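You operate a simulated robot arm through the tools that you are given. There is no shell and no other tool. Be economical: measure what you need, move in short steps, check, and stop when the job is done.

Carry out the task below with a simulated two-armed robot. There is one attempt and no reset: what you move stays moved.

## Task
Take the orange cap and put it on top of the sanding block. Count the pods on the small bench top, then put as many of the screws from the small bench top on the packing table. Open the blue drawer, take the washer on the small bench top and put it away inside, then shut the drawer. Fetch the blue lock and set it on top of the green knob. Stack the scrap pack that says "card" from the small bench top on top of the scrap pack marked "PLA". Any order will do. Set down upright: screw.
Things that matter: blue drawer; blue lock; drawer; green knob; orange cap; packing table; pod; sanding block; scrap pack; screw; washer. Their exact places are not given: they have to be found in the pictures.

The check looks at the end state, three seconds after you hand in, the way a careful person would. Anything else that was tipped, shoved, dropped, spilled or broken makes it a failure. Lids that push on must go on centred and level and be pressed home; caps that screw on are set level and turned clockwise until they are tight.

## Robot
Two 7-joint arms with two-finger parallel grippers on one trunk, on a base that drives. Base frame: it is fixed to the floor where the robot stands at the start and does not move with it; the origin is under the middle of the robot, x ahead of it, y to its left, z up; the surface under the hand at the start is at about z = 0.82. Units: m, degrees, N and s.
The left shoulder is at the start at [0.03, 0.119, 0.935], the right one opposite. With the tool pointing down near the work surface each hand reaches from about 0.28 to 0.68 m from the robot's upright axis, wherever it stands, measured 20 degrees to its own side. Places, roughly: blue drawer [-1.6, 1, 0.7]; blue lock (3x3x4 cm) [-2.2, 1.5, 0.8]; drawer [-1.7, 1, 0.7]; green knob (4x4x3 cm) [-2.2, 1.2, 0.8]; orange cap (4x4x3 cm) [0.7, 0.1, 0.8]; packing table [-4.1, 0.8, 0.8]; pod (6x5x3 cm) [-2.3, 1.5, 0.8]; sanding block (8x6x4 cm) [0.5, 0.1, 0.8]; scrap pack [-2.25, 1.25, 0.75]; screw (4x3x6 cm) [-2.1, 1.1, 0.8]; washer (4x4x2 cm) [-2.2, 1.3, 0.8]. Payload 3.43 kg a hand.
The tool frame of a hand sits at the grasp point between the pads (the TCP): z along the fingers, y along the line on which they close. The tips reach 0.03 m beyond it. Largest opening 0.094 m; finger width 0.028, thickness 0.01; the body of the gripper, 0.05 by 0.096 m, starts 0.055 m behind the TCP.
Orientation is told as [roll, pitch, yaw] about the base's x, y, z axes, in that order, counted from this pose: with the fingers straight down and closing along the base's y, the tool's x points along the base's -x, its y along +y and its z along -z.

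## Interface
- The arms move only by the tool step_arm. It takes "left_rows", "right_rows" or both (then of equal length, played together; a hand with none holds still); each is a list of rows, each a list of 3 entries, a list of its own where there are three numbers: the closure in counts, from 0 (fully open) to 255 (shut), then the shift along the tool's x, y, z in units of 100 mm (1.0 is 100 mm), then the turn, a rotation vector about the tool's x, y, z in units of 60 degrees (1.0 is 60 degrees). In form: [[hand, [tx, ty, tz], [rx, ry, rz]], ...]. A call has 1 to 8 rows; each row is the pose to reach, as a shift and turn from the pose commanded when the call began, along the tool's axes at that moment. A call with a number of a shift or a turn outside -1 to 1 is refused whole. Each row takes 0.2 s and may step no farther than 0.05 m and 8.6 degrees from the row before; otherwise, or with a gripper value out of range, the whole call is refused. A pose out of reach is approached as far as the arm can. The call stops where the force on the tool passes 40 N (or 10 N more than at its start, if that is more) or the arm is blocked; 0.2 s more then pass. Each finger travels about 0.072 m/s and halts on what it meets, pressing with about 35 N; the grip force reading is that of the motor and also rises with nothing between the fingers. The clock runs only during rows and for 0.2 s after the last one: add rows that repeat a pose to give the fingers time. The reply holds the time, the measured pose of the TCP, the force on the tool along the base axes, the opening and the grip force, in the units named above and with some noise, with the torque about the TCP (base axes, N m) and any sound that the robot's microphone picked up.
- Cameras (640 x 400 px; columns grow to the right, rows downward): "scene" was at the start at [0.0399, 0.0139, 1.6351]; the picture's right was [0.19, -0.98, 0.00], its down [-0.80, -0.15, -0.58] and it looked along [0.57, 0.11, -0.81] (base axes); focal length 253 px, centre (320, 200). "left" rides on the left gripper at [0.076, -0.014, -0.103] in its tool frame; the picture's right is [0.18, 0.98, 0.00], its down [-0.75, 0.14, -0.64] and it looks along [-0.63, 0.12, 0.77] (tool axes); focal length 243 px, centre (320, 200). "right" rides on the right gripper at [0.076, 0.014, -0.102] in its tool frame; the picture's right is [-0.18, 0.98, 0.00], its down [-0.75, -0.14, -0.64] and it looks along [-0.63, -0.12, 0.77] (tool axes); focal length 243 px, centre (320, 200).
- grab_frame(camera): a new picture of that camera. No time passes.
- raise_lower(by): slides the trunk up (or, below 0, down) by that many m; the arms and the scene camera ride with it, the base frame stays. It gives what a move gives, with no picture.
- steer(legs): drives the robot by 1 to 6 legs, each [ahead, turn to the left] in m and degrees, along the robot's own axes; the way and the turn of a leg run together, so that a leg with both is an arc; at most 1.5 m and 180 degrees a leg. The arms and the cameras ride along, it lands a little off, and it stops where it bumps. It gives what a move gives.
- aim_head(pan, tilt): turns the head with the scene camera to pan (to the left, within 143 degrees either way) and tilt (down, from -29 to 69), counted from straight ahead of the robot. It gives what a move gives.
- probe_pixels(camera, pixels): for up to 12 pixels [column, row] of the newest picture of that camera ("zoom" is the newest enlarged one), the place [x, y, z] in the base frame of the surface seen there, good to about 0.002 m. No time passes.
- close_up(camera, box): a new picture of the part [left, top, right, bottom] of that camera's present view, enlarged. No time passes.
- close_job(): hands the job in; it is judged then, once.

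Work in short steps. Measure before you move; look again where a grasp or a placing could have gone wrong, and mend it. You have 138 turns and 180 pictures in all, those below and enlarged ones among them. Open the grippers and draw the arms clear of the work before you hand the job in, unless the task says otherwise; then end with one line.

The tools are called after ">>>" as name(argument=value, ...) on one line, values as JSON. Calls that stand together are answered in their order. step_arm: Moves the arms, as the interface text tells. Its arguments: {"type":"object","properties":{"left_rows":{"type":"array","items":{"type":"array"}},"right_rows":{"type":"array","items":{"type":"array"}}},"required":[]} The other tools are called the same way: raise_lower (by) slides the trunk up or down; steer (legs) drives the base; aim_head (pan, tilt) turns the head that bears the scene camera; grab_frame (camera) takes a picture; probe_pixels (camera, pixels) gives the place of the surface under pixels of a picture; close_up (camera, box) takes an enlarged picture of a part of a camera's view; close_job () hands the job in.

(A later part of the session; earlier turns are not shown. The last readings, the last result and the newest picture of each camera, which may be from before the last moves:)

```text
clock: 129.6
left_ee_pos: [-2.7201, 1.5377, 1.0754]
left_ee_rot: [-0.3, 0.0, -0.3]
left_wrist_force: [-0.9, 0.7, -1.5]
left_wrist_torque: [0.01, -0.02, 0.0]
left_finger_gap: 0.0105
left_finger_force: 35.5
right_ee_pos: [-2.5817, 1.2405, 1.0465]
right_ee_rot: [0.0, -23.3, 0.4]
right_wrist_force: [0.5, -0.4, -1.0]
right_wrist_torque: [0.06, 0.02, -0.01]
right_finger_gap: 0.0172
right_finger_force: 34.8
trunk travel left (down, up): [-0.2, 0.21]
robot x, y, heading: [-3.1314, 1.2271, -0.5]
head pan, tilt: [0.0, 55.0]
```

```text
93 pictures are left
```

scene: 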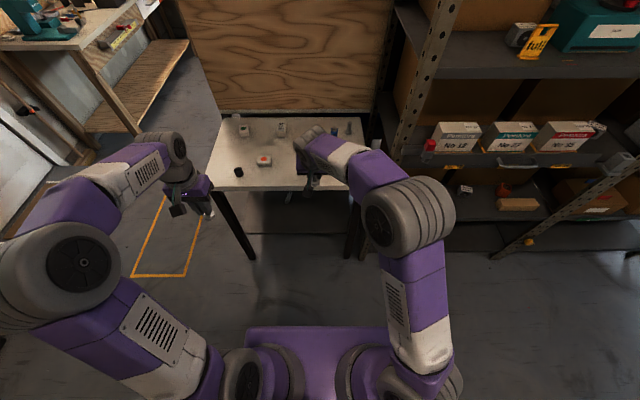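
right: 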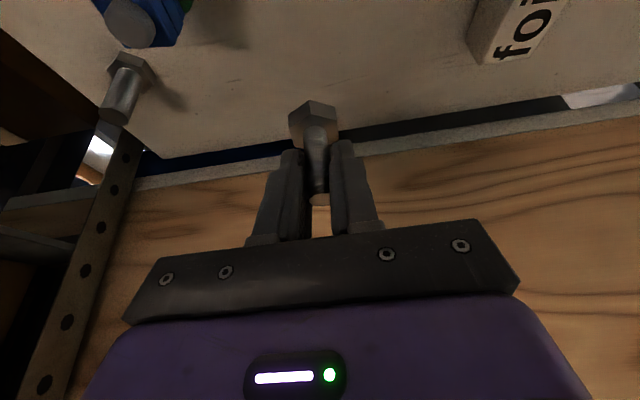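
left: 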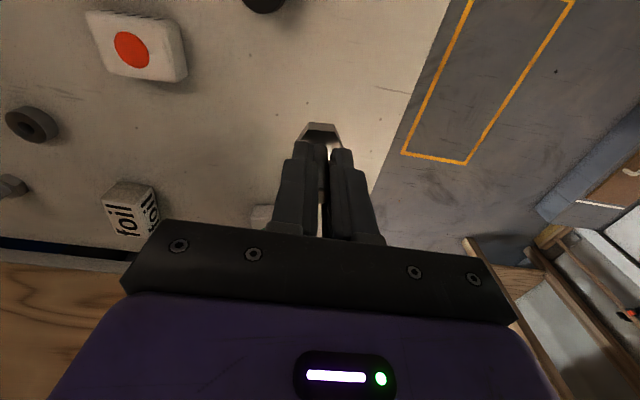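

Pull the right hand in further, then turn to the packing table.

>>> step_arm(right_rows=[[255, [0.4, -0.15, -0.17], [0, 0, 0]], [255, [0.8, -0.3, -0.34], [0, 0, 0]], [255, [0.98, -0.6, -0.42], [0, 0, 0]]])

>>> steer(legs=[[0, 90], [0, 90]])

>>> aim_head(pan=0, tilt=40)

>>> grab_frame(camera="scene")

```text
clock: 130.4
left_ee_pos: [-2.7205, 1.5376, 1.0748]
left_ee_rot: [-0.3, 0.0, -0.4]
left_wrist_force: [-1.0, -0.6, -0.4]
left_wrist_torque: [0.02, -0.01, 0.03]
left_finger_gap: 0.0105
left_finger_force: 35.9
right_ee_pos: [-2.6885, 1.1794, 1.0464]
right_ee_rot: [0.1, -23.3, 0.4]
right_wrist_force: [0.7, -0.4, -1.6]
right_wrist_torque: [0.05, -0.02, 0.01]
right_finger_gap: 0.0172
right_finger_force: 34.7
trunk travel left (down, up): [-0.2, 0.21]
robot x, y, heading: [-3.1338, 1.2277, -0.4]
head pan, tilt: [0.0, 55.0]
```

```text
clock: 138.4
left_ee_pos: [-3.5556, 0.9242, 1.0732]
left_ee_rot: [-0.2, 0.0, 178.9]
left_wrist_force: [0.2, 0.8, -0.1]
left_wrist_torque: [-0.03, 0.03, 0.01]
left_finger_gap: 0.0107
left_finger_force: 34.9
right_ee_pos: [-3.583, 1.2836, 1.0456]
right_ee_rot: [0.1, -23.4, 179.4]
right_wrist_force: [-0.5, 0.0, -0.5]
right_wrist_torque: [0.0, -0.03, 0.04]
right_finger_gap: 0.0167
right_finger_force: 34.7
trunk travel left (down, up): [-0.2, 0.21]
robot x, y, heading: [-3.1389, 1.2307, 178.7]
head pan, tilt: [0.0, 55.0]
```

```text
clock: 139.1
left_ee_pos: [-3.5562, 0.9259, 1.074]
left_ee_rot: [-0.3, -0.1, 178.7]
left_wrist_force: [-0.4, -0.1, -0.8]
left_wrist_torque: [-0.01, 0.0, 0.0]
left_finger_gap: 0.0105
left_finger_force: 35.5
right_ee_pos: [-3.5833, 1.2835, 1.0459]
right_ee_rot: [0.1, -23.3, 179.4]
right_wrist_force: [-0.1, 0.5, -0.5]
right_wrist_torque: [-0.01, 0.0, 0.01]
right_finger_gap: 0.0168
right_finger_force: 35.1
trunk travel left (down, up): [-0.2, 0.21]
robot x, y, heading: [-3.1321, 1.2308, 178.6]
head pan, tilt: [0.0, 40.0]
```

```text
92 pictures are left
```

scene: 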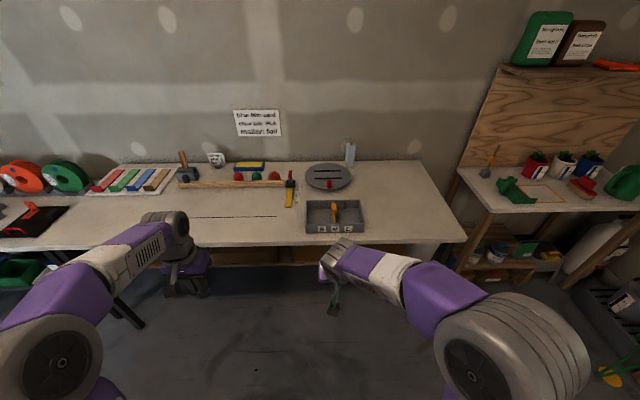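

A clear strip lies in front at rows 220–240. Probe surface and edges.

>>> probe_pixels(camera="scene", pixels=[[235, 228], [270, 244], [420, 225], [462, 240], [308, 215], [290, 205], [100, 238], [60, 222], [235, 215], [410, 170], [390, 235], [270, 255]])

>>> close_up(camera="scene", box=[40, 130, 480, 270])

```text
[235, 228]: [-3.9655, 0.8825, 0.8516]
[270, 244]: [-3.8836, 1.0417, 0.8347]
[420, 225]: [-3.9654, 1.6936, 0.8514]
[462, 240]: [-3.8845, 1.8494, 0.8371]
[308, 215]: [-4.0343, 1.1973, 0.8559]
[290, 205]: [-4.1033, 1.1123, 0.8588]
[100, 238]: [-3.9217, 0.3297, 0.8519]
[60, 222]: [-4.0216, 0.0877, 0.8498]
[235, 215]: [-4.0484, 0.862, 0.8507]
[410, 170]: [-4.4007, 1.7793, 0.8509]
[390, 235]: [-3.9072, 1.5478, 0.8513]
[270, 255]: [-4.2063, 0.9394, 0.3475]
```

```text
1.45 times, centred on (260, 200) of scene
```

zoom: 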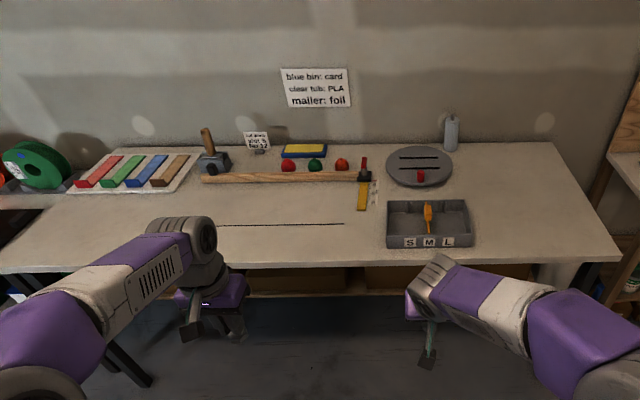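

Free strip at x≈−3.95, y 0.5–1.1, top z 0.8515. Drive diagonally so both hands come over it.

>>> steer(legs=[[0, 25], [0.42, 0], [0, -24]])

>>> aim_head(pan=0, tilt=55)

>>> grab_frame(camera="scene")

>>> grab_frame(camera="left")

>>> grab_frame(camera="right")

```text
clock: 144.2
left_ee_pos: [-3.9382, 0.75, 1.0739]
left_ee_rot: [-0.3, -0.1, 180.0]
left_wrist_force: [0.9, 0.4, -1.1]
left_wrist_torque: [0.0, 0.0, 0.02]
left_finger_gap: 0.0106
left_finger_force: 34.8
right_ee_pos: [-3.9732, 1.1079, 1.0458]
right_ee_rot: [0.0, -23.4, -179.3]
right_wrist_force: [0.2, 1.9, -0.5]
right_wrist_torque: [0.0, -0.01, -0.05]
right_finger_gap: 0.0163
right_finger_force: 34.9
trunk travel left (down, up): [-0.2, 0.21]
robot x, y, heading: [-3.5254, 1.0627, 179.6]
head pan, tilt: [0.0, 40.0]
```

```text
clock: 145.0
left_ee_pos: [-3.9388, 0.7505, 1.0736]
left_ee_rot: [-0.2, 0.0, 179.9]
left_wrist_force: [0.1, 0.7, -0.8]
left_wrist_torque: [0.03, -0.01, -0.01]
left_finger_gap: 0.0106
left_finger_force: 34.6
right_ee_pos: [-3.9728, 1.1079, 1.0455]
right_ee_rot: [0.0, -23.3, -179.3]
right_wrist_force: [-0.7, -0.2, -1.0]
right_wrist_torque: [0.03, 0.0, 0.0]
right_finger_gap: 0.0162
right_finger_force: 34.8
trunk travel left (down, up): [-0.2, 0.21]
robot x, y, heading: [-3.5262, 1.0601, 179.8]
head pan, tilt: [0.0, 55.0]
```

```text
90 pictures are left
```

scene: 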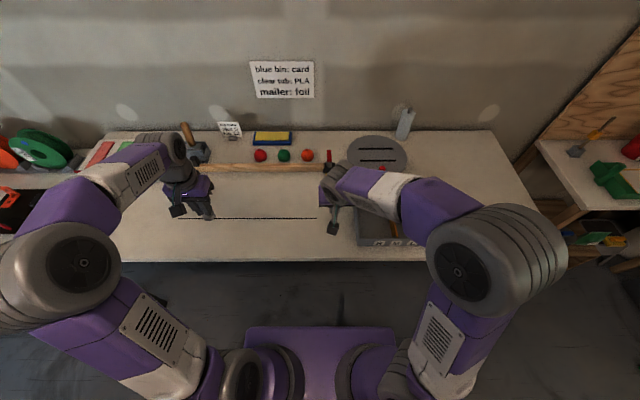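

```text
89 pictures are left
```

left: 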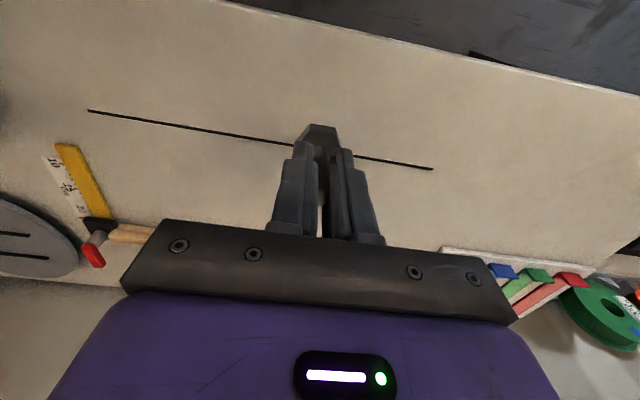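

```text
88 pictures are left
```

right: 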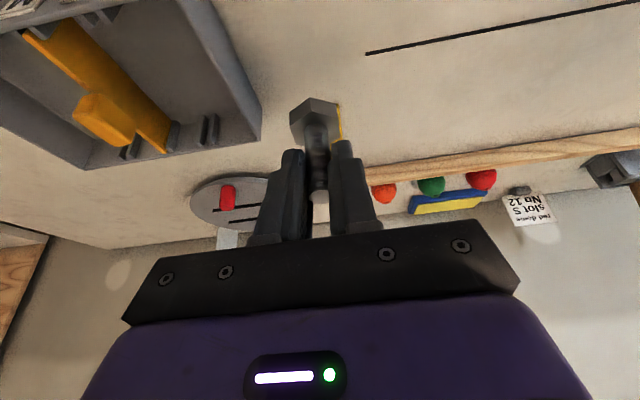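

Right gap shrank slightly (0.0171→0.0162); check whether that screw is tilting.

>>> close_up(camera="right", box=[260, 90, 380, 210])

>>> probe_pixels(camera="zoom", pixels=[[235, 60], [290, 45], [355, 55], [240, 130], [260, 175], [370, 130], [365, 160], [250, 110], [310, 110], [318, 200], [320, 240], [320, 300]])

```text
3.33 times, centred on (320, 150) of right
```

zoom: 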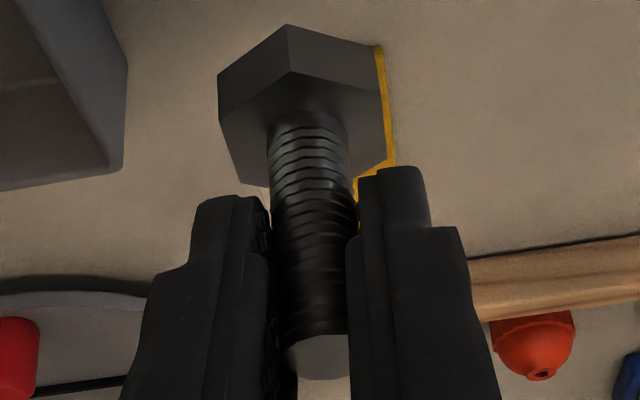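

```text
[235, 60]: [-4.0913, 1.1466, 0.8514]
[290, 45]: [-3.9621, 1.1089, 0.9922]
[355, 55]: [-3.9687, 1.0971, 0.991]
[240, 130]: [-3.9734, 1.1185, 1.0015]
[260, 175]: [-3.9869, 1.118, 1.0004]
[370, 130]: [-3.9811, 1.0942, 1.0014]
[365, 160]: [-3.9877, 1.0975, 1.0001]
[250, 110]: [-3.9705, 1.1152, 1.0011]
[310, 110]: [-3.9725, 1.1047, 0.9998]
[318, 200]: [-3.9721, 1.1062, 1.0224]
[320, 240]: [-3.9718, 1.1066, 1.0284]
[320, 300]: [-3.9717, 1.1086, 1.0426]
```

Head plane is level (z≈1.000 all round). Lower both straight down 10 cm.

>>> step_arm(left_rows=[[255, [0, 0, 0.35], [0, 0, 0]], [255, [0, 0, 0.7], [0, 0, 0]], [255, [0, 0, 1.0], [0, 0, 0]], [255, [0, 0, 1.0], [0, 0, 0]]], right_rows=[[255, [0.13, 0, 0.32], [0, 0, 0]], [255, [0.26, 0, 0.64], [0, 0, 0]], [255, [0.4, 0, 0.92], [0, 0, 0]], [255, [0.4, 0, 0.92], [0, 0, 0]]])

>>> grab_frame(camera="left")

>>> grab_frame(camera="right")

```text
clock: 146.0
left_ee_pos: [-3.9377, 0.7505, 0.9752]
left_ee_rot: [-0.3, 0.1, 180.0]
left_wrist_force: [0.6, 0.5, -0.9]
left_wrist_torque: [-0.03, 0.0, 0.0]
left_finger_gap: 0.0106
left_finger_force: 35.4
right_ee_pos: [-3.9725, 1.1098, 0.9469]
right_ee_rot: [0.0, -23.4, -179.3]
right_wrist_force: [-0.1, -0.5, -0.6]
right_wrist_torque: [0.01, -0.02, -0.02]
right_finger_gap: 0.0158
right_finger_force: 35.5
trunk travel left (down, up): [-0.2, 0.21]
robot x, y, heading: [-3.5234, 1.0638, 179.8]
head pan, tilt: [0.0, 55.0]
```

```text
86 pictures are left
```

left: 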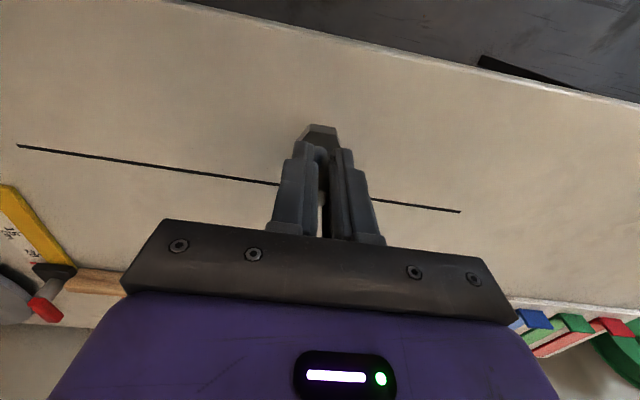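

```text
85 pictures are left
```

right: 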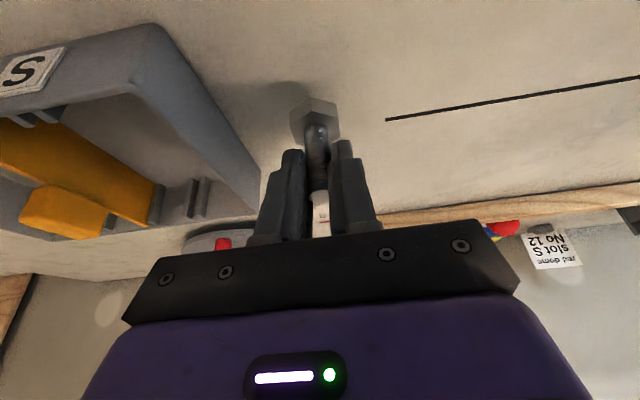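

Tray is near the right hand; shift it 2 cm away and lower both close to the surface.

>>> step_arm(left_rows=[[255, [0, 0, 0.3], [0, 0, 0]], [255, [0, 0, 0.5], [0, 0, 0]], [255, [0, 0, 0.66], [0, 0, 0]], [255, [0, 0, 0.66], [0, 0, 0]]], right_rows=[[255, [0.0, 0.2, 0.0], [0, 0, 0]], [255, [0.08, 0.2, 0.18], [0, 0, 0]], [255, [0.14, 0.2, 0.32], [0, 0, 0]], [255, [0.14, 0.2, 0.32], [0, 0, 0]]])

>>> close_up(camera="left", box=[260, 90, 380, 190])

>>> probe_pixels(camera="zoom", pixels=[[320, 145], [320, 170], [320, 130], [320, 100]])

>>> close_up(camera="right", box=[260, 70, 380, 190])

```text
clock: 147.0
left_ee_pos: [-3.9376, 0.7517, 0.9075]
left_ee_rot: [-0.3, 0.0, 180.0]
left_wrist_force: [0.8, 0.6, -0.5]
left_wrist_torque: [0.01, 0.03, 0.02]
left_finger_gap: 0.0106
left_finger_force: 35.2
right_ee_pos: [-3.9721, 1.0886, 0.9109]
right_ee_rot: [-0.1, -23.3, -179.3]
right_wrist_force: [-1.1, 0.2, -0.5]
right_wrist_torque: [0.03, 0.01, -0.02]
right_finger_gap: 0.0161
right_finger_force: 35.4
trunk travel left (down, up): [-0.2, 0.21]
robot x, y, heading: [-3.5211, 1.0611, 179.7]
head pan, tilt: [0.0, 55.0]
```

```text
4.00 times, centred on (320, 140) of left
```

zoom: 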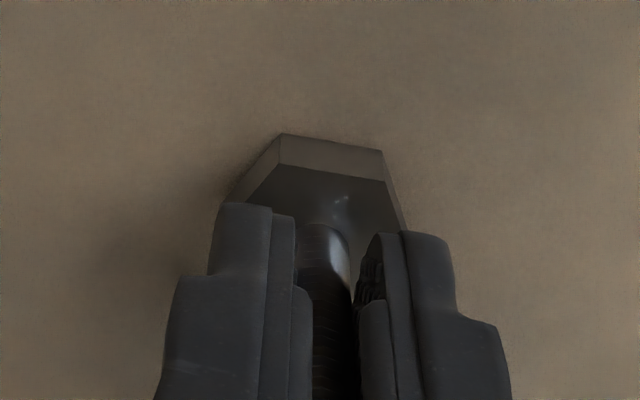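

```text
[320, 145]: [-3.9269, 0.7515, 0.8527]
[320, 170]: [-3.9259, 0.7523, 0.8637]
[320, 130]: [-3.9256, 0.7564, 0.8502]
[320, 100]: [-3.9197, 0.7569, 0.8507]
```

```text
3.33 times, centred on (320, 130) of right
```

zoom: 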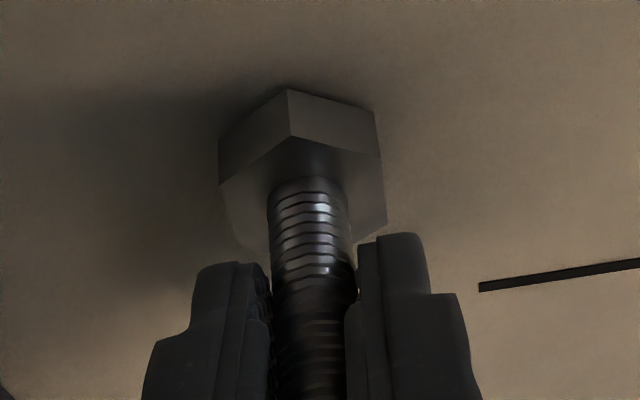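

Left bottom is at ≈0.852, almost touching. Probe the right head's lower edge.

>>> probe_pixels(camera="zoom", pixels=[[290, 95], [290, 125], [340, 110], [230, 145], [300, 160], [240, 220], [375, 220], [310, 200]])

>>> step_arm(left_rows=[[255, [0, 0, 0.01], [0, 0, 0]], [255, [0, 0, 0.02], [0, 0, 0]], [255, [0, 0, 0.02], [0, 0, 0]]])

```text
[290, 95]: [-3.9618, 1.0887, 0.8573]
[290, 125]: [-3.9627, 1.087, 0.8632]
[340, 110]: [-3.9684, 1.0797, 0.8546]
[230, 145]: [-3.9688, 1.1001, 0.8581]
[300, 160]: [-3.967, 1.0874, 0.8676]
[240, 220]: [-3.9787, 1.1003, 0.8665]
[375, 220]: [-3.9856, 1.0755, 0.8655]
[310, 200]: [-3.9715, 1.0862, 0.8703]
```

```text
clock: 147.8
left_ee_pos: [-3.9375, 0.7512, 0.9057]
left_ee_rot: [-0.3, 0.1, 180.0]
left_wrist_force: [-0.7, -0.2, 0.1]
left_wrist_torque: [-0.05, 0.01, 0.0]
left_finger_gap: 0.0109
left_finger_force: 34.6
right_ee_pos: [-3.9728, 1.0868, 0.9107]
right_ee_rot: [0.0, -23.4, -179.3]
right_wrist_force: [0.2, 0.0, -1.2]
right_wrist_torque: [0.01, -0.01, 0.01]
right_finger_gap: 0.016
right_finger_force: 35.2
trunk travel left (down, up): [-0.2, 0.21]
robot x, y, heading: [-3.5246, 1.0603, 179.6]
head pan, tilt: [0.0, 55.0]
```

Lower both in 1 mm steps until contact forces appear.

>>> step_arm(left_rows=[[255, [0, 0, 0.008], [0, 0, 0]], [255, [0, 0, 0.016], [0, 0, 0]], [255, [0, 0, 0.02], [0, 0, 0]], [255, [0, 0, 0.02], [0, 0, 0]]], right_rows=[[255, [0.008, 0, 0.018], [0, 0, 0]], [255, [0.012, 0, 0.027], [0, 0, 0]], [255, [0.016, 0, 0.036], [0, 0, 0]], [255, [0.016, 0, 0.036], [0, 0, 0]]])

```text
clock: 148.8
left_ee_pos: [-3.9374, 0.7517, 0.9059]
left_ee_rot: [-0.3, -0.2, 179.8]
left_wrist_force: [-1.2, 0.3, 11.0]
left_wrist_torque: [-0.08, 0.13, 0.01]
left_finger_gap: 0.0105
left_finger_force: 35.5
right_ee_pos: [-3.9705, 1.088, 0.907]
right_ee_rot: [0.2, -23.5, -179.2]
right_wrist_force: [1.2, -0.8, 2.5]
right_wrist_torque: [-0.03, -0.01, 0.01]
right_finger_gap: 0.0159
right_finger_force: 35.0
trunk travel left (down, up): [-0.2, 0.21]
robot x, y, heading: [-3.522, 1.0605, 179.7]
head pan, tilt: [0.0, 55.0]
```

Both screws rest on the table (11 N, 2.5 N). Open, then withdraw — left straight up, right back along its fingers.

>>> step_arm(left_rows=[[220, [0, 0, -0.005], [0, 0, 0]], [150, [0, 0, -0.005], [0, 0, 0]], [110, [0, 0, -0.005], [0, 0, 0]], [110, [0, 0, -0.005], [0, 0, 0]], [110, [0, 0, -0.3], [0, 0, 0]], [110, [0, 0, -0.6], [0, 0, 0]], [110, [0, 0, -1.0], [0, 0, 0]]], right_rows=[[220, [0, 0, 0.003], [0, 0, 0]], [150, [0, 0, 0.003], [0, 0, 0]], [110, [0, 0, 0.003], [0, 0, 0]], [110, [0, 0, 0.003], [0, 0, 0]], [110, [0, 0, -0.3], [0, 0, 0]], [110, [0, 0, -0.6], [0, 0, 0]], [110, [0, 0, -1.0], [0, 0, 0]]])

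>>> grab_frame(camera="left")

>>> grab_frame(camera="right")

```text
clock: 150.4
left_ee_pos: [-3.9353, 0.7509, 1.0024]
left_ee_rot: [-0.3, -0.1, 180.0]
left_wrist_force: [0.0, 1.6, -0.8]
left_wrist_torque: [-0.02, 0.03, -0.01]
left_finger_gap: 0.0538
left_finger_force: 0.1
right_ee_pos: [-3.9301, 1.0857, 0.9982]
right_ee_rot: [0.2, -23.4, -179.3]
right_wrist_force: [0.5, -0.4, 0.0]
right_wrist_torque: [-0.02, 0.05, 0.01]
right_finger_gap: 0.0532
right_finger_force: 0.0
trunk travel left (down, up): [-0.2, 0.21]
robot x, y, heading: [-3.5251, 1.0638, 179.9]
head pan, tilt: [0.0, 55.0]
```

```text
82 pictures are left
```

left: 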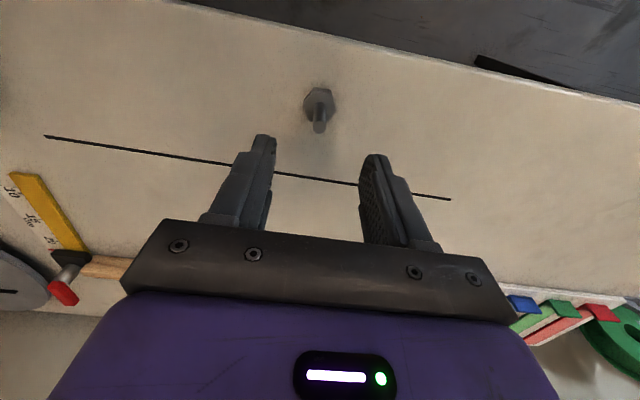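

```text
81 pictures are left
```

right: 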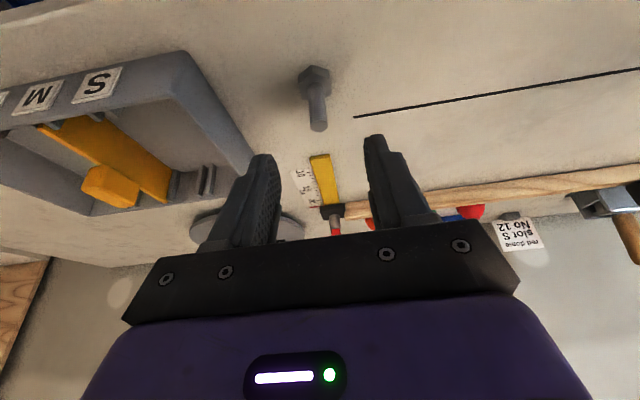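

Both screws stand upright on the packing table. Raise and tuck the hands (undo right tilt).

>>> step_arm(left_rows=[[60, [0.1, -0.1, -0.3], [0, 0, 0]], [60, [0.3, -0.3, -0.5], [0, 0, 0]], [60, [0.4, -0.5, -0.5], [0, 0, 0]], [60, [0.4, -0.6, -0.5], [0, 0, 0]]], right_rows=[[0, [0, 0, -0.4], [0, 0.13, 0]], [0, [0.2, 0, -0.6], [0, 0.26, 0]], [0, [0.4, -0.2, -0.7], [0, 0.39, 0]], [0, [0.4, -0.4, -0.7], [0, 0.39, 0]]])

>>> steer(legs=[[0, 20], [-0.42, 0], [0, -100], [0, -100]])

>>> grab_frame(camera="scene")

```text
clock: 151.4
left_ee_pos: [-3.8983, 0.811, 1.0537]
left_ee_rot: [-0.3, 0.1, 180.0]
left_wrist_force: [0.8, 0.2, 0.6]
left_wrist_torque: [-0.02, -0.01, 0.03]
left_finger_gap: 0.0718
left_finger_force: 0.1
right_ee_pos: [-3.8672, 1.127, 1.0465]
right_ee_rot: [0.0, 0.2, -179.2]
right_wrist_force: [0.4, -0.4, 0.1]
right_wrist_torque: [0.0, -0.01, -0.02]
right_finger_gap: 0.094
right_finger_force: 0.1
trunk travel left (down, up): [-0.2, 0.21]
robot x, y, heading: [-3.5236, 1.0612, 179.7]
head pan, tilt: [0.0, 55.0]
```

```text
clock: 163.6
left_ee_pos: [-2.7471, 1.4461, 1.0531]
left_ee_rot: [-0.3, 0.0, -2.0]
left_wrist_force: [-0.5, 0.1, 0.1]
left_wrist_torque: [-0.01, 0.0, 0.02]
left_finger_gap: 0.072
left_finger_force: 0.1
right_ee_pos: [-2.7888, 1.1293, 1.0475]
right_ee_rot: [-0.1, 0.0, -1.2]
right_wrist_force: [0.3, 0.4, 0.2]
right_wrist_torque: [-0.01, 0.0, 0.01]
right_finger_gap: 0.0938
right_finger_force: 0.0
trunk travel left (down, up): [-0.2, 0.21]
robot x, y, heading: [-3.1299, 1.2046, -2.4]
head pan, tilt: [0.0, 55.0]
```

```text
80 pictures are left
```

scene: 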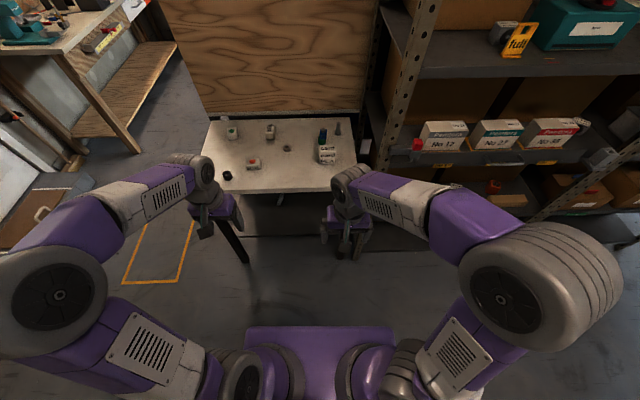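

Straighten and drive to the bench; then reach over the washer with the left hand.

>>> steer(legs=[[0, 2.3], [0.33, 0]])

>>> step_arm(left_rows=[[60, [-0.4, -0.25, 0], [0, 0, 0]], [60, [-0.8, -0.5, 0.1], [0, 0, 0]], [60, [-1.0, -0.7, 0.3], [0, 0, 0]]])

>>> grab_frame(camera="left")

```text
clock: 166.2
left_ee_pos: [-2.4275, 1.4553, 1.0531]
left_ee_rot: [-0.3, 0.0, -0.6]
left_wrist_force: [0.2, 0.9, -0.3]
left_wrist_torque: [0.0, -0.01, 0.05]
left_finger_gap: 0.0718
left_finger_force: 0.0
right_ee_pos: [-2.4618, 1.138, 1.0468]
right_ee_rot: [0.0, 0.1, 0.3]
right_wrist_force: [0.5, 0.6, -0.9]
right_wrist_torque: [0.02, 0.01, 0.03]
right_finger_gap: 0.0939
right_finger_force: 0.0
trunk travel left (down, up): [-0.2, 0.21]
robot x, y, heading: [-2.8067, 1.2059, -0.6]
head pan, tilt: [0.0, 55.0]
```

```text
clock: 166.9
left_ee_pos: [-2.3272, 1.382, 1.0257]
left_ee_rot: [-0.4, 0.0, -0.5]
left_wrist_force: [0.6, 0.8, -0.2]
left_wrist_torque: [0.01, 0.0, -0.01]
left_finger_gap: 0.0717
left_finger_force: 0.1
right_ee_pos: [-2.4619, 1.137, 1.0469]
right_ee_rot: [0.0, 0.1, 0.3]
right_wrist_force: [0.2, -0.5, 0.5]
right_wrist_torque: [0.02, 0.03, 0.0]
right_finger_gap: 0.094
right_finger_force: 0.0
trunk travel left (down, up): [-0.2, 0.21]
robot x, y, heading: [-2.8054, 1.2051, -0.8]
head pan, tilt: [0.0, 55.0]
```

```text
79 pictures are left
```

left: 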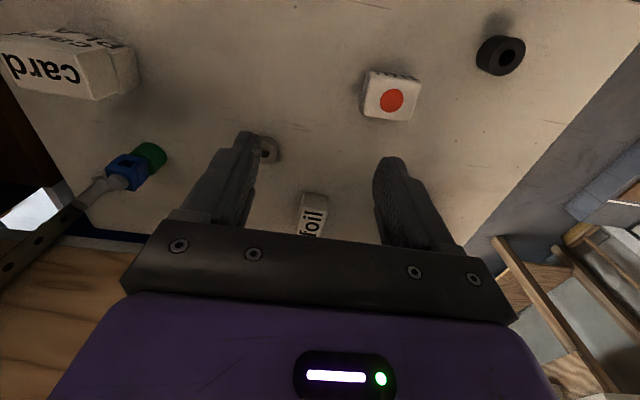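

Washer peeks at (268,150). Move over it and lower to z≈0.95.

>>> step_arm(left_rows=[[60, [-0.35, -0.3, 0], [0, 0, 0]], [60, [-0.7, -0.55, 0.1], [0, 0, 0]], [60, [-0.8, -0.62, 0.4], [0, 0, 0]], [60, [-0.8, -0.62, 0.75], [0, 0, 0]], [60, [-0.8, -0.62, 0.75], [0, 0, 0]]])

>>> grab_frame(camera="left")

```text
clock: 168.2
left_ee_pos: [-2.2513, 1.3209, 0.9512]
left_ee_rot: [-0.4, 0.0, -0.4]
left_wrist_force: [0.0, -0.3, 0.0]
left_wrist_torque: [-0.02, 0.01, 0.0]
left_finger_gap: 0.0716
left_finger_force: 0.1
right_ee_pos: [-2.4631, 1.1368, 1.0475]
right_ee_rot: [0.1, 0.1, 0.3]
right_wrist_force: [0.0, -0.1, -0.5]
right_wrist_torque: [-0.01, 0.0, -0.04]
right_finger_gap: 0.0939
right_finger_force: 0.1
trunk travel left (down, up): [-0.2, 0.21]
robot x, y, heading: [-2.8087, 1.2027, -0.5]
head pan, tilt: [0.0, 55.0]
```

```text
78 pictures are left
```

left: 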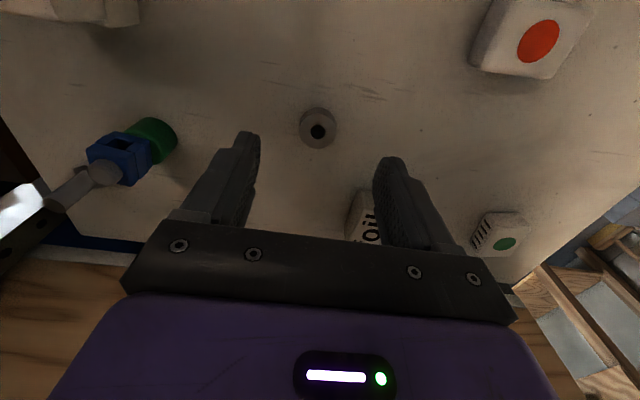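

Probe the washer's rim for its centre.

>>> probe_pixels(camera="left", pixels=[[318, 142], [304, 132], [331, 130], [317, 119], [318, 111], [345, 150]])

```text
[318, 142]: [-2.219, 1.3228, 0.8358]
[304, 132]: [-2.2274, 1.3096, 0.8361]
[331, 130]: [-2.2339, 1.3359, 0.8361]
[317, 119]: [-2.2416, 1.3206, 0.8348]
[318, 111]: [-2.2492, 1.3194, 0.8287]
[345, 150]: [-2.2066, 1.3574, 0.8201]
```

Washer centre (−2.231, 1.3225), top 0.836. Descend to z≈0.8535 in two stages.

>>> step_arm(left_rows=[[60, [-0.2, 0.015, 0.3], [0, 0, 0]], [60, [-0.2, 0.015, 0.6], [0, 0, 0]], [60, [-0.2, 0.015, 0.88], [0, 0, 0]], [60, [-0.2, 0.015, 0.88], [0, 0, 0]]])

>>> grab_frame(camera="left")

```text
clock: 169.2
left_ee_pos: [-2.2276, 1.3213, 0.8624]
left_ee_rot: [-0.4, -0.1, -0.6]
left_wrist_force: [-0.2, 0.9, -0.1]
left_wrist_torque: [-0.02, -0.03, -0.03]
left_finger_gap: 0.0719
left_finger_force: 0.1
right_ee_pos: [-2.4615, 1.1373, 1.0478]
right_ee_rot: [-0.1, 0.0, 0.3]
right_wrist_force: [-0.6, 0.9, 1.3]
right_wrist_torque: [0.01, -0.02, 0.01]
right_finger_gap: 0.0941
right_finger_force: 0.0
trunk travel left (down, up): [-0.2, 0.21]
robot x, y, heading: [-2.8013, 1.202, -0.8]
head pan, tilt: [0.0, 55.0]
```

```text
77 pictures are left
```

left: 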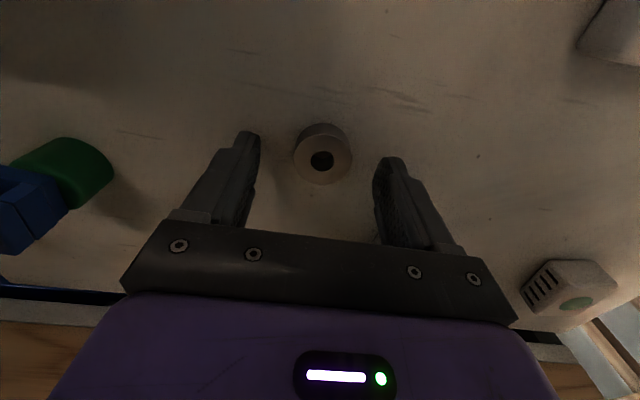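

Washer sits between the finger tips. Lower the last 9 mm, close, lift.

>>> step_arm(left_rows=[[60, [0, 0, 0.085], [0, 0, 0]], [255, [0, 0, 0.085], [0, 0, 0]], [255, [0, 0, 0.085], [0, 0, 0]], [255, [0, 0, 0.085], [0, 0, 0]], [255, [0, 0, -0.3], [0, 0, 0]], [255, [0, 0, -0.7], [0, 0, 0]], [255, [0, 0, -0.9], [0, 0, 0]]])

>>> grab_frame(camera="left")

```text
clock: 170.8
left_ee_pos: [-2.2294, 1.3224, 0.9524]
left_ee_rot: [-0.5, 0.0, -0.4]
left_wrist_force: [-0.7, 0.7, -0.4]
left_wrist_torque: [-0.01, 0.01, 0.04]
left_finger_gap: 0.034
left_finger_force: 35.4
right_ee_pos: [-2.4619, 1.1374, 1.0462]
right_ee_rot: [0.0, 0.0, 0.4]
right_wrist_force: [-0.1, 0.6, -0.2]
right_wrist_torque: [0.01, 0.01, 0.02]
right_finger_gap: 0.0938
right_finger_force: 0.0
trunk travel left (down, up): [-0.2, 0.21]
robot x, y, heading: [-2.8025, 1.2047, -0.5]
head pan, tilt: [0.0, 55.0]
```

```text
76 pictures are left
```

left: 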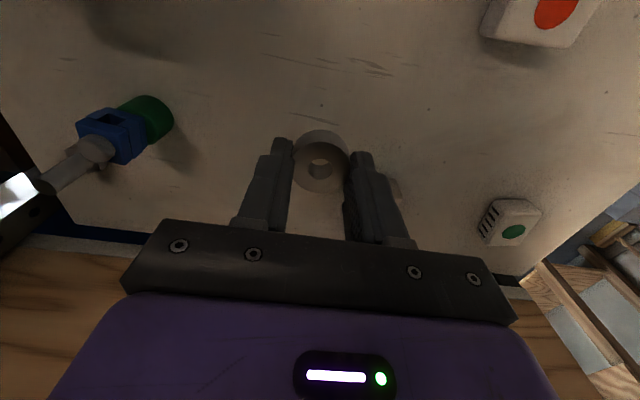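

Washer held (gap 0.034). Tuck the left hand and back out of the bench.

>>> step_arm(left_rows=[[255, [0, 0, -0.4], [0, 0, 0]], [255, [0.3, 0.1, -0.7], [0, 0, 0]], [255, [0.7, 0.3, -0.9], [0, 0, 0]], [255, [1.0, 0.5, -1.0], [0, 0, 0]]])

>>> steer(legs=[[-0.33, 0], [0, 90.6], [1.05, 0], [0, -90]])

```text
clock: 171.8
left_ee_pos: [-2.3306, 1.3751, 1.0518]
left_ee_rot: [-0.4, 0.0, -0.4]
left_wrist_force: [-1.0, 0.2, -0.2]
left_wrist_torque: [-0.03, 0.0, 0.01]
left_finger_gap: 0.0343
left_finger_force: 34.9
right_ee_pos: [-2.4614, 1.1374, 1.0479]
right_ee_rot: [0.0, 0.0, 0.3]
right_wrist_force: [0.2, 0.6, -0.4]
right_wrist_torque: [-0.02, 0.02, 0.01]
right_finger_gap: 0.0942
right_finger_force: 0.1
trunk travel left (down, up): [-0.2, 0.21]
robot x, y, heading: [-2.8019, 1.2038, -0.4]
head pan, tilt: [0.0, 55.0]
```

```text
clock: 186.5
left_ee_pos: [-2.6224, 2.3926, 1.0527]
left_ee_rot: [-0.3, 0.1, -2.8]
left_wrist_force: [0.1, 0.4, -0.3]
left_wrist_torque: [0.02, -0.03, -0.05]
left_finger_gap: 0.0336
left_finger_force: 34.7
right_ee_pos: [-2.7653, 2.1603, 1.0461]
right_ee_rot: [0.0, -0.1, -2.0]
right_wrist_force: [-0.1, 0.1, -0.1]
right_wrist_torque: [0.01, 0.02, 0.01]
right_finger_gap: 0.0942
right_finger_force: 0.1
trunk travel left (down, up): [-0.2, 0.21]
robot x, y, heading: [-3.1019, 2.2391, -3.0]
head pan, tilt: [0.0, 55.0]
```

Heading −3°. Straighten and drive to the drawer side in front of the first bench.

>>> steer(legs=[[0, 3], [1.2, 0], [1.15, 0], [0, -90]])

>>> steer(legs=[[1.25, 0], [0, -90]])

>>> aim_head(pan=0, tilt=45)

>>> grab_frame(camera="scene")

```text
clock: 202.4
left_ee_pos: [-0.5268, 1.8444, 1.0527]
left_ee_rot: [-0.3, -0.1, -87.0]
left_wrist_force: [0.7, 1.0, -0.3]
left_wrist_torque: [0.01, -0.02, 0.02]
left_finger_gap: 0.0301
left_finger_force: 34.7
right_ee_pos: [-0.7714, 1.96, 1.046]
right_ee_rot: [0.1, 0.0, -86.2]
right_wrist_force: [0.3, 0.0, -1.0]
right_wrist_torque: [0.01, -0.05, 0.03]
right_finger_gap: 0.094
right_finger_force: 0.0
trunk travel left (down, up): [-0.2, 0.21]
robot x, y, heading: [-0.727, 2.3067, -86.7]
head pan, tilt: [0.0, 55.0]
```

```text
clock: 212.6
left_ee_pos: [-1.1031, 0.8476, 1.0526]
left_ee_rot: [-0.2, 0.1, -175.2]
left_wrist_force: [-0.1, -0.6, 0.1]
left_wrist_torque: [-0.03, 0.0, 0.03]
left_finger_gap: 0.0299
left_finger_force: 34.4
right_ee_pos: [-0.9932, 1.096, 1.0466]
right_ee_rot: [0.0, 0.0, -174.4]
right_wrist_force: [-0.3, 0.1, -1.0]
right_wrist_torque: [0.02, 0.02, 0.02]
right_finger_gap: 0.0938
right_finger_force: 0.0
trunk travel left (down, up): [-0.2, 0.21]
robot x, y, heading: [-0.6504, 1.0622, -175.0]
head pan, tilt: [0.0, 55.0]
```

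```text
clock: 213.3
left_ee_pos: [-1.1029, 0.8475, 1.053]
left_ee_rot: [-0.4, 0.1, -175.1]
left_wrist_force: [0.5, -0.3, -0.9]
left_wrist_torque: [-0.02, 0.01, -0.01]
left_finger_gap: 0.03
left_finger_force: 35.3
right_ee_pos: [-0.9932, 1.0965, 1.0465]
right_ee_rot: [0.0, 0.0, -174.4]
right_wrist_force: [-0.7, -0.6, 0.1]
right_wrist_torque: [-0.01, -0.03, -0.02]
right_finger_gap: 0.0942
right_finger_force: 0.1
trunk travel left (down, up): [-0.2, 0.21]
robot x, y, heading: [-0.6483, 1.0602, -175.5]
head pan, tilt: [0.0, 45.0]
```

```text
75 pictures are left
```

scene: 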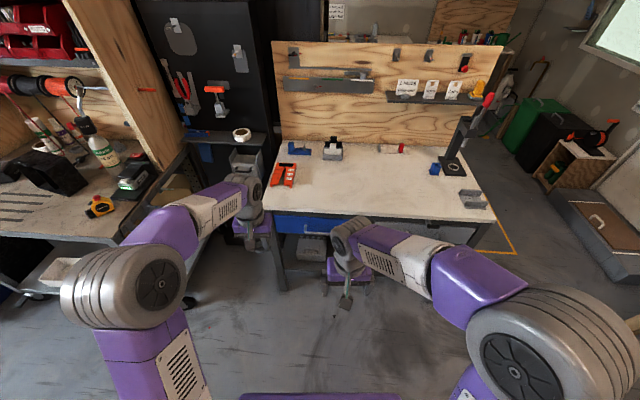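

Washer grip narrowed to 0.030 — check it hasn't been slipping out.

>>> close_up(camera="left", box=[230, 90, 410, 220])

>>> close_up(camera="scene", box=[190, 190, 400, 320])

```text
3.08 times, centred on (320, 155) of left
```

zoom: 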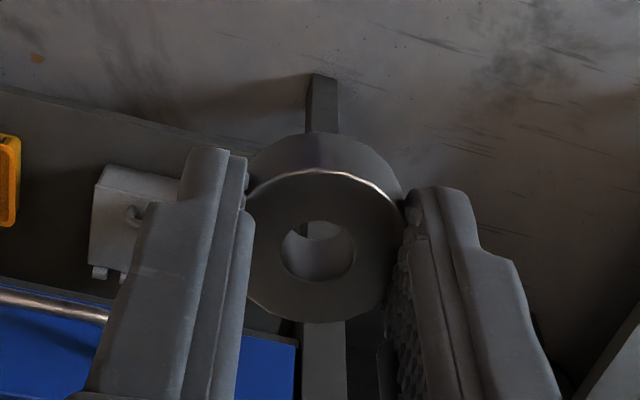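

```text
3.05 times, centred on (295, 255) of scene
```

zoom: 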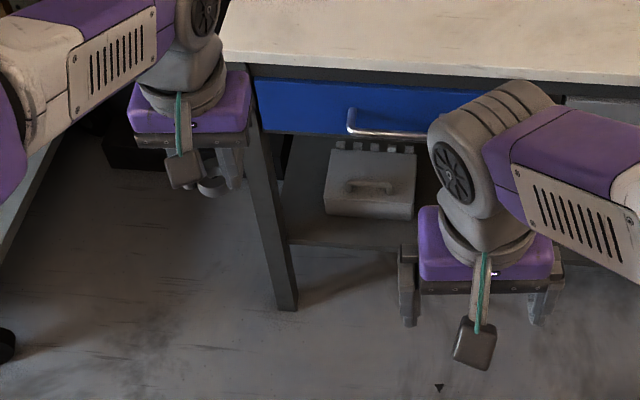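

The washer is gripped off its diameter and creeping. I'll set it on the clear front of this bench, open the drawer, then regrasp. Drive up to the bench first.

>>> steer(legs=[[0, -4.8], [0.4, 0]])

>>> aim_head(pan=0, tilt=55)

>>> grab_frame(camera="scene")

>>> grab_frame(camera="left")

```text
clock: 216.3
left_ee_pos: [-1.5148, 0.8936, 1.0522]
left_ee_rot: [-0.4, -0.1, 179.4]
left_wrist_force: [-0.4, -0.2, -0.3]
left_wrist_torque: [0.02, 0.02, 0.01]
left_finger_gap: 0.0301
left_finger_force: 35.0
right_ee_pos: [-1.3832, 1.1315, 1.0469]
right_ee_rot: [0.1, 0.1, -179.8]
right_wrist_force: [0.1, -0.1, -0.7]
right_wrist_torque: [0.04, -0.04, -0.01]
right_finger_gap: 0.094
right_finger_force: 0.1
trunk travel left (down, up): [-0.2, 0.21]
robot x, y, heading: [-1.0408, 1.0627, 179.5]
head pan, tilt: [0.0, 45.0]
```

```text
clock: 217.0
left_ee_pos: [-1.5164, 0.8937, 1.0545]
left_ee_rot: [-0.5, 0.0, 179.6]
left_wrist_force: [0.3, -0.8, -0.8]
left_wrist_torque: [-0.01, -0.01, 0.0]
left_finger_gap: 0.0301
left_finger_force: 35.0
right_ee_pos: [-1.3832, 1.1319, 1.0472]
right_ee_rot: [0.0, 0.0, -179.6]
right_wrist_force: [-0.4, -0.5, -1.1]
right_wrist_torque: [0.0, 0.02, 0.0]
right_finger_gap: 0.0942
right_finger_force: 0.0
trunk travel left (down, up): [-0.2, 0.21]
robot x, y, heading: [-1.044, 1.0622, 179.6]
head pan, tilt: [0.0, 55.0]
```

```text
72 pictures are left
```

scene: 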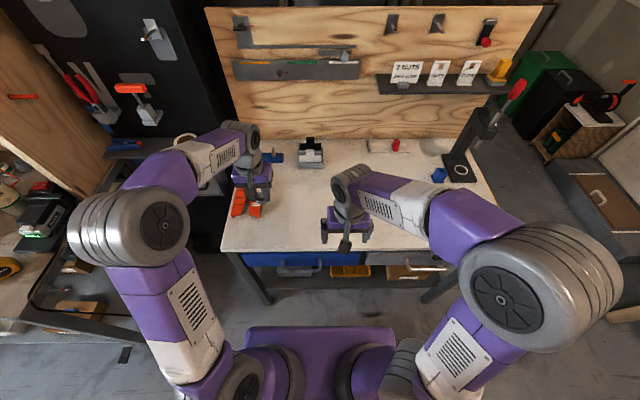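

```text
71 pictures are left
```

left: 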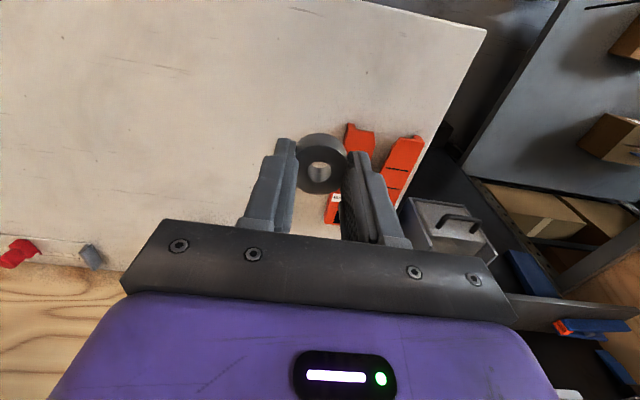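

Orange tool is close on the −y side, so shift washer 10 cm to +y and then lower.

>>> step_arm(left_rows=[[255, [0, -0.4, 0.1], [0, 0, 0]], [255, [0, -0.8, 0.3], [0, 0, 0]], [255, [0, -1.0, 0.65], [0, 0, 0]], [255, [0, -1.0, 1.0], [0, 0, 0]]])

>>> grab_frame(camera="left")

>>> probe_pixels(camera="left", pixels=[[320, 137], [320, 145], [320, 160], [320, 60], [410, 60], [320, 190]])

```text
clock: 218.0
left_ee_pos: [-1.5144, 0.9944, 0.953]
left_ee_rot: [-0.5, 0.0, 179.5]
left_wrist_force: [-0.7, 0.0, -0.8]
left_wrist_torque: [0.0, 0.01, 0.0]
left_finger_gap: 0.03
left_finger_force: 34.9
right_ee_pos: [-1.3838, 1.1298, 1.0466]
right_ee_rot: [0.0, 0.1, -179.6]
right_wrist_force: [-0.8, 1.0, -0.4]
right_wrist_torque: [-0.02, 0.0, 0.02]
right_finger_gap: 0.0942
right_finger_force: 0.1
trunk travel left (down, up): [-0.2, 0.21]
robot x, y, heading: [-1.037, 1.0609, 179.5]
head pan, tilt: [0.0, 55.0]
```

```text
70 pictures are left
```

left: 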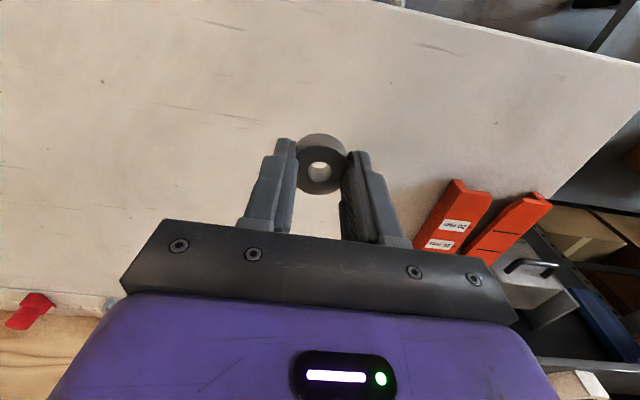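

```text
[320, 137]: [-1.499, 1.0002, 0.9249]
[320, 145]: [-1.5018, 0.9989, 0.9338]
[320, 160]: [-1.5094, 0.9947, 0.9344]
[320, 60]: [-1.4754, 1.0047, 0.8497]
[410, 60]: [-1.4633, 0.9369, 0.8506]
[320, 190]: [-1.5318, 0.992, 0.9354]
```

Washer is level, bottom ≈0.920; table 0.850. Lower 6.6 cm then creep to contact.

>>> step_arm(left_rows=[[255, [0, 0, 0.3], [0, 0, 0]], [255, [0, 0, 0.6], [0, 0, 0]], [255, [0, 0, 0.68], [0, 0, 0]], [255, [0, 0, 0.69], [0, 0, 0]], [255, [0, 0, 0.7], [0, 0, 0]], [255, [0, 0, 0.705], [0, 0, 0]]])

```text
clock: 219.4
left_ee_pos: [-1.5145, 0.9952, 0.8849]
left_ee_rot: [-0.4, -0.1, 179.6]
left_wrist_force: [1.9, -0.8, 10.6]
left_wrist_torque: [-0.18, -0.1, 0.04]
left_finger_gap: 0.0305
left_finger_force: 35.0
right_ee_pos: [-1.3822, 1.1312, 1.047]
right_ee_rot: [-0.1, 0.0, -179.6]
right_wrist_force: [0.1, 0.0, -0.1]
right_wrist_torque: [-0.03, -0.01, 0.02]
right_finger_gap: 0.0943
right_finger_force: 0.0
trunk travel left (down, up): [-0.2, 0.21]
robot x, y, heading: [-1.0397, 1.0623, 179.4]
head pan, tilt: [0.0, 55.0]
```

On the bench. Open and rise.

>>> step_arm(left_rows=[[200, [0, 0, 0], [0, 0, 0]], [60, [0, 0, 0], [0, 0, 0]], [60, [0, 0, 0], [0, 0, 0]], [60, [0, 0, -0.3], [0, 0, 0]], [60, [0, 0, -0.7], [0, 0, 0]], [60, [0, 0, -1.0], [0, 0, 0]]])

>>> grab_frame(camera="left")

>>> grab_frame(camera="right")

```text
clock: 220.8
left_ee_pos: [-1.5147, 0.9934, 0.983]
left_ee_rot: [-0.4, 0.0, 179.5]
left_wrist_force: [-0.6, 0.4, -0.5]
left_wrist_torque: [0.03, 0.02, -0.01]
left_finger_gap: 0.0719
left_finger_force: 0.0
right_ee_pos: [-1.3829, 1.1308, 1.047]
right_ee_rot: [0.0, -0.1, -179.5]
right_wrist_force: [-0.6, -0.5, 0.1]
right_wrist_torque: [0.0, 0.01, 0.0]
right_finger_gap: 0.0943
right_finger_force: 0.0
trunk travel left (down, up): [-0.2, 0.21]
robot x, y, heading: [-1.0408, 1.0599, 179.4]
head pan, tilt: [0.0, 55.0]
```

```text
69 pictures are left
```

left: 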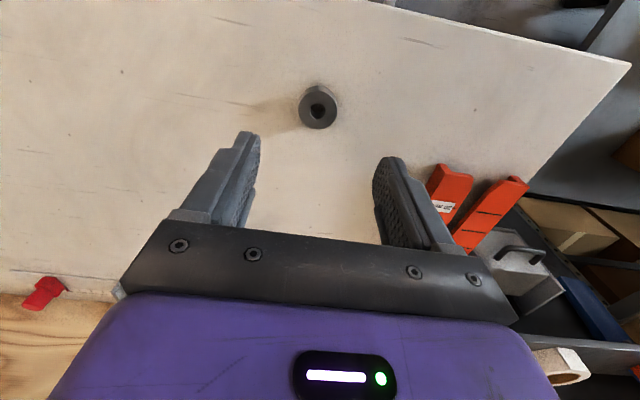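

```text
68 pictures are left
```

right: 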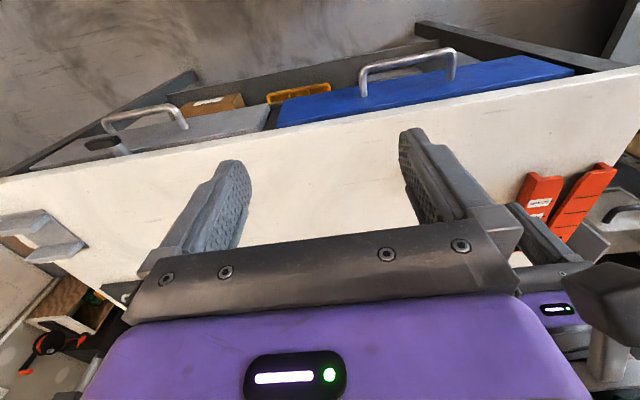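

Washer lies flat. The right view shows the blue drawer's bow handle at (360–455, 50–95). Probe handle, front and washer.

>>> close_up(camera="right", box=[330, 30, 490, 130])

>>> probe_pixels(camera="right", pixels=[[365, 70], [390, 60], [410, 56], [440, 51], [362, 88], [454, 72], [400, 100], [400, 80], [320, 120], [540, 75]])

>>> probe_pixels(camera="left", pixels=[[302, 112], [336, 108], [319, 127], [319, 97], [318, 89]])

```text
4.00 times, centred on (410, 80) of right
```

zoom: 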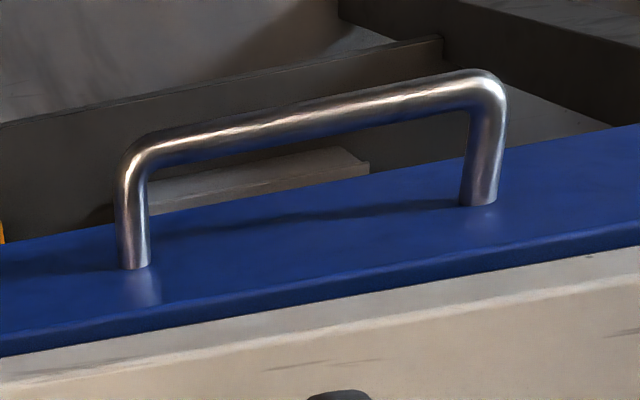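

```text
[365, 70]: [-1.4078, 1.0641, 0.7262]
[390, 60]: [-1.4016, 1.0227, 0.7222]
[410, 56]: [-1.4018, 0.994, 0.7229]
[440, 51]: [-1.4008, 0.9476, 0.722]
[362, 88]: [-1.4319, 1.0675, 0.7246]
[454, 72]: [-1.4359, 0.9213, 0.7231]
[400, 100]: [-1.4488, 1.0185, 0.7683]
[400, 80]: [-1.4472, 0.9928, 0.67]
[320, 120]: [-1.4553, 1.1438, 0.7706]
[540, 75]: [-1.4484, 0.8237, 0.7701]
```

```text
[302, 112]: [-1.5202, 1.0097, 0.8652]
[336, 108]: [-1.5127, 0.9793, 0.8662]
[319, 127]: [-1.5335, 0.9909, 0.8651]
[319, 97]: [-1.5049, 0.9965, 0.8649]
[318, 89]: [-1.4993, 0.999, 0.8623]
```

Handle bar at x≈−1.405, z≈0.718, y 0.93–1.06; drawer front x −1.448. The washer had only slipped ~3 mm down the pads, so I'll regrasp it as low as possible and hold it while opening.

>>> step_arm(left_rows=[[60, [-0.035, -0.01, 0.35], [0, 0, 0]], [60, [-0.035, -0.01, 0.7], [0, 0, 0]], [60, [-0.035, -0.01, 0.97], [0, 0, 0]], [60, [-0.035, -0.01, 1.0], [0, 0, 0]], [60, [-0.035, -0.01, 1.0], [0, 0, 0]]])

>>> grab_frame(camera="left")

```text
clock: 222.0
left_ee_pos: [-1.5178, 0.996, 0.8846]
left_ee_rot: [-0.4, 0.0, 179.6]
left_wrist_force: [0.5, 0.0, 0.6]
left_wrist_torque: [-0.02, 0.01, 0.02]
left_finger_gap: 0.072
left_finger_force: 0.0
right_ee_pos: [-1.3829, 1.1302, 1.0469]
right_ee_rot: [0.0, 0.0, -179.5]
right_wrist_force: [0.7, -0.1, 0.1]
right_wrist_torque: [-0.01, 0.01, -0.01]
right_finger_gap: 0.0939
right_finger_force: 0.0
trunk travel left (down, up): [-0.2, 0.21]
robot x, y, heading: [-1.0406, 1.0669, 179.2]
head pan, tilt: [0.0, 55.0]
```

```text
66 pictures are left
```

left: 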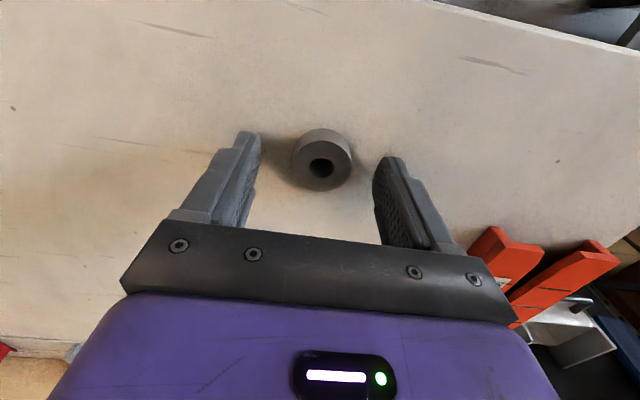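

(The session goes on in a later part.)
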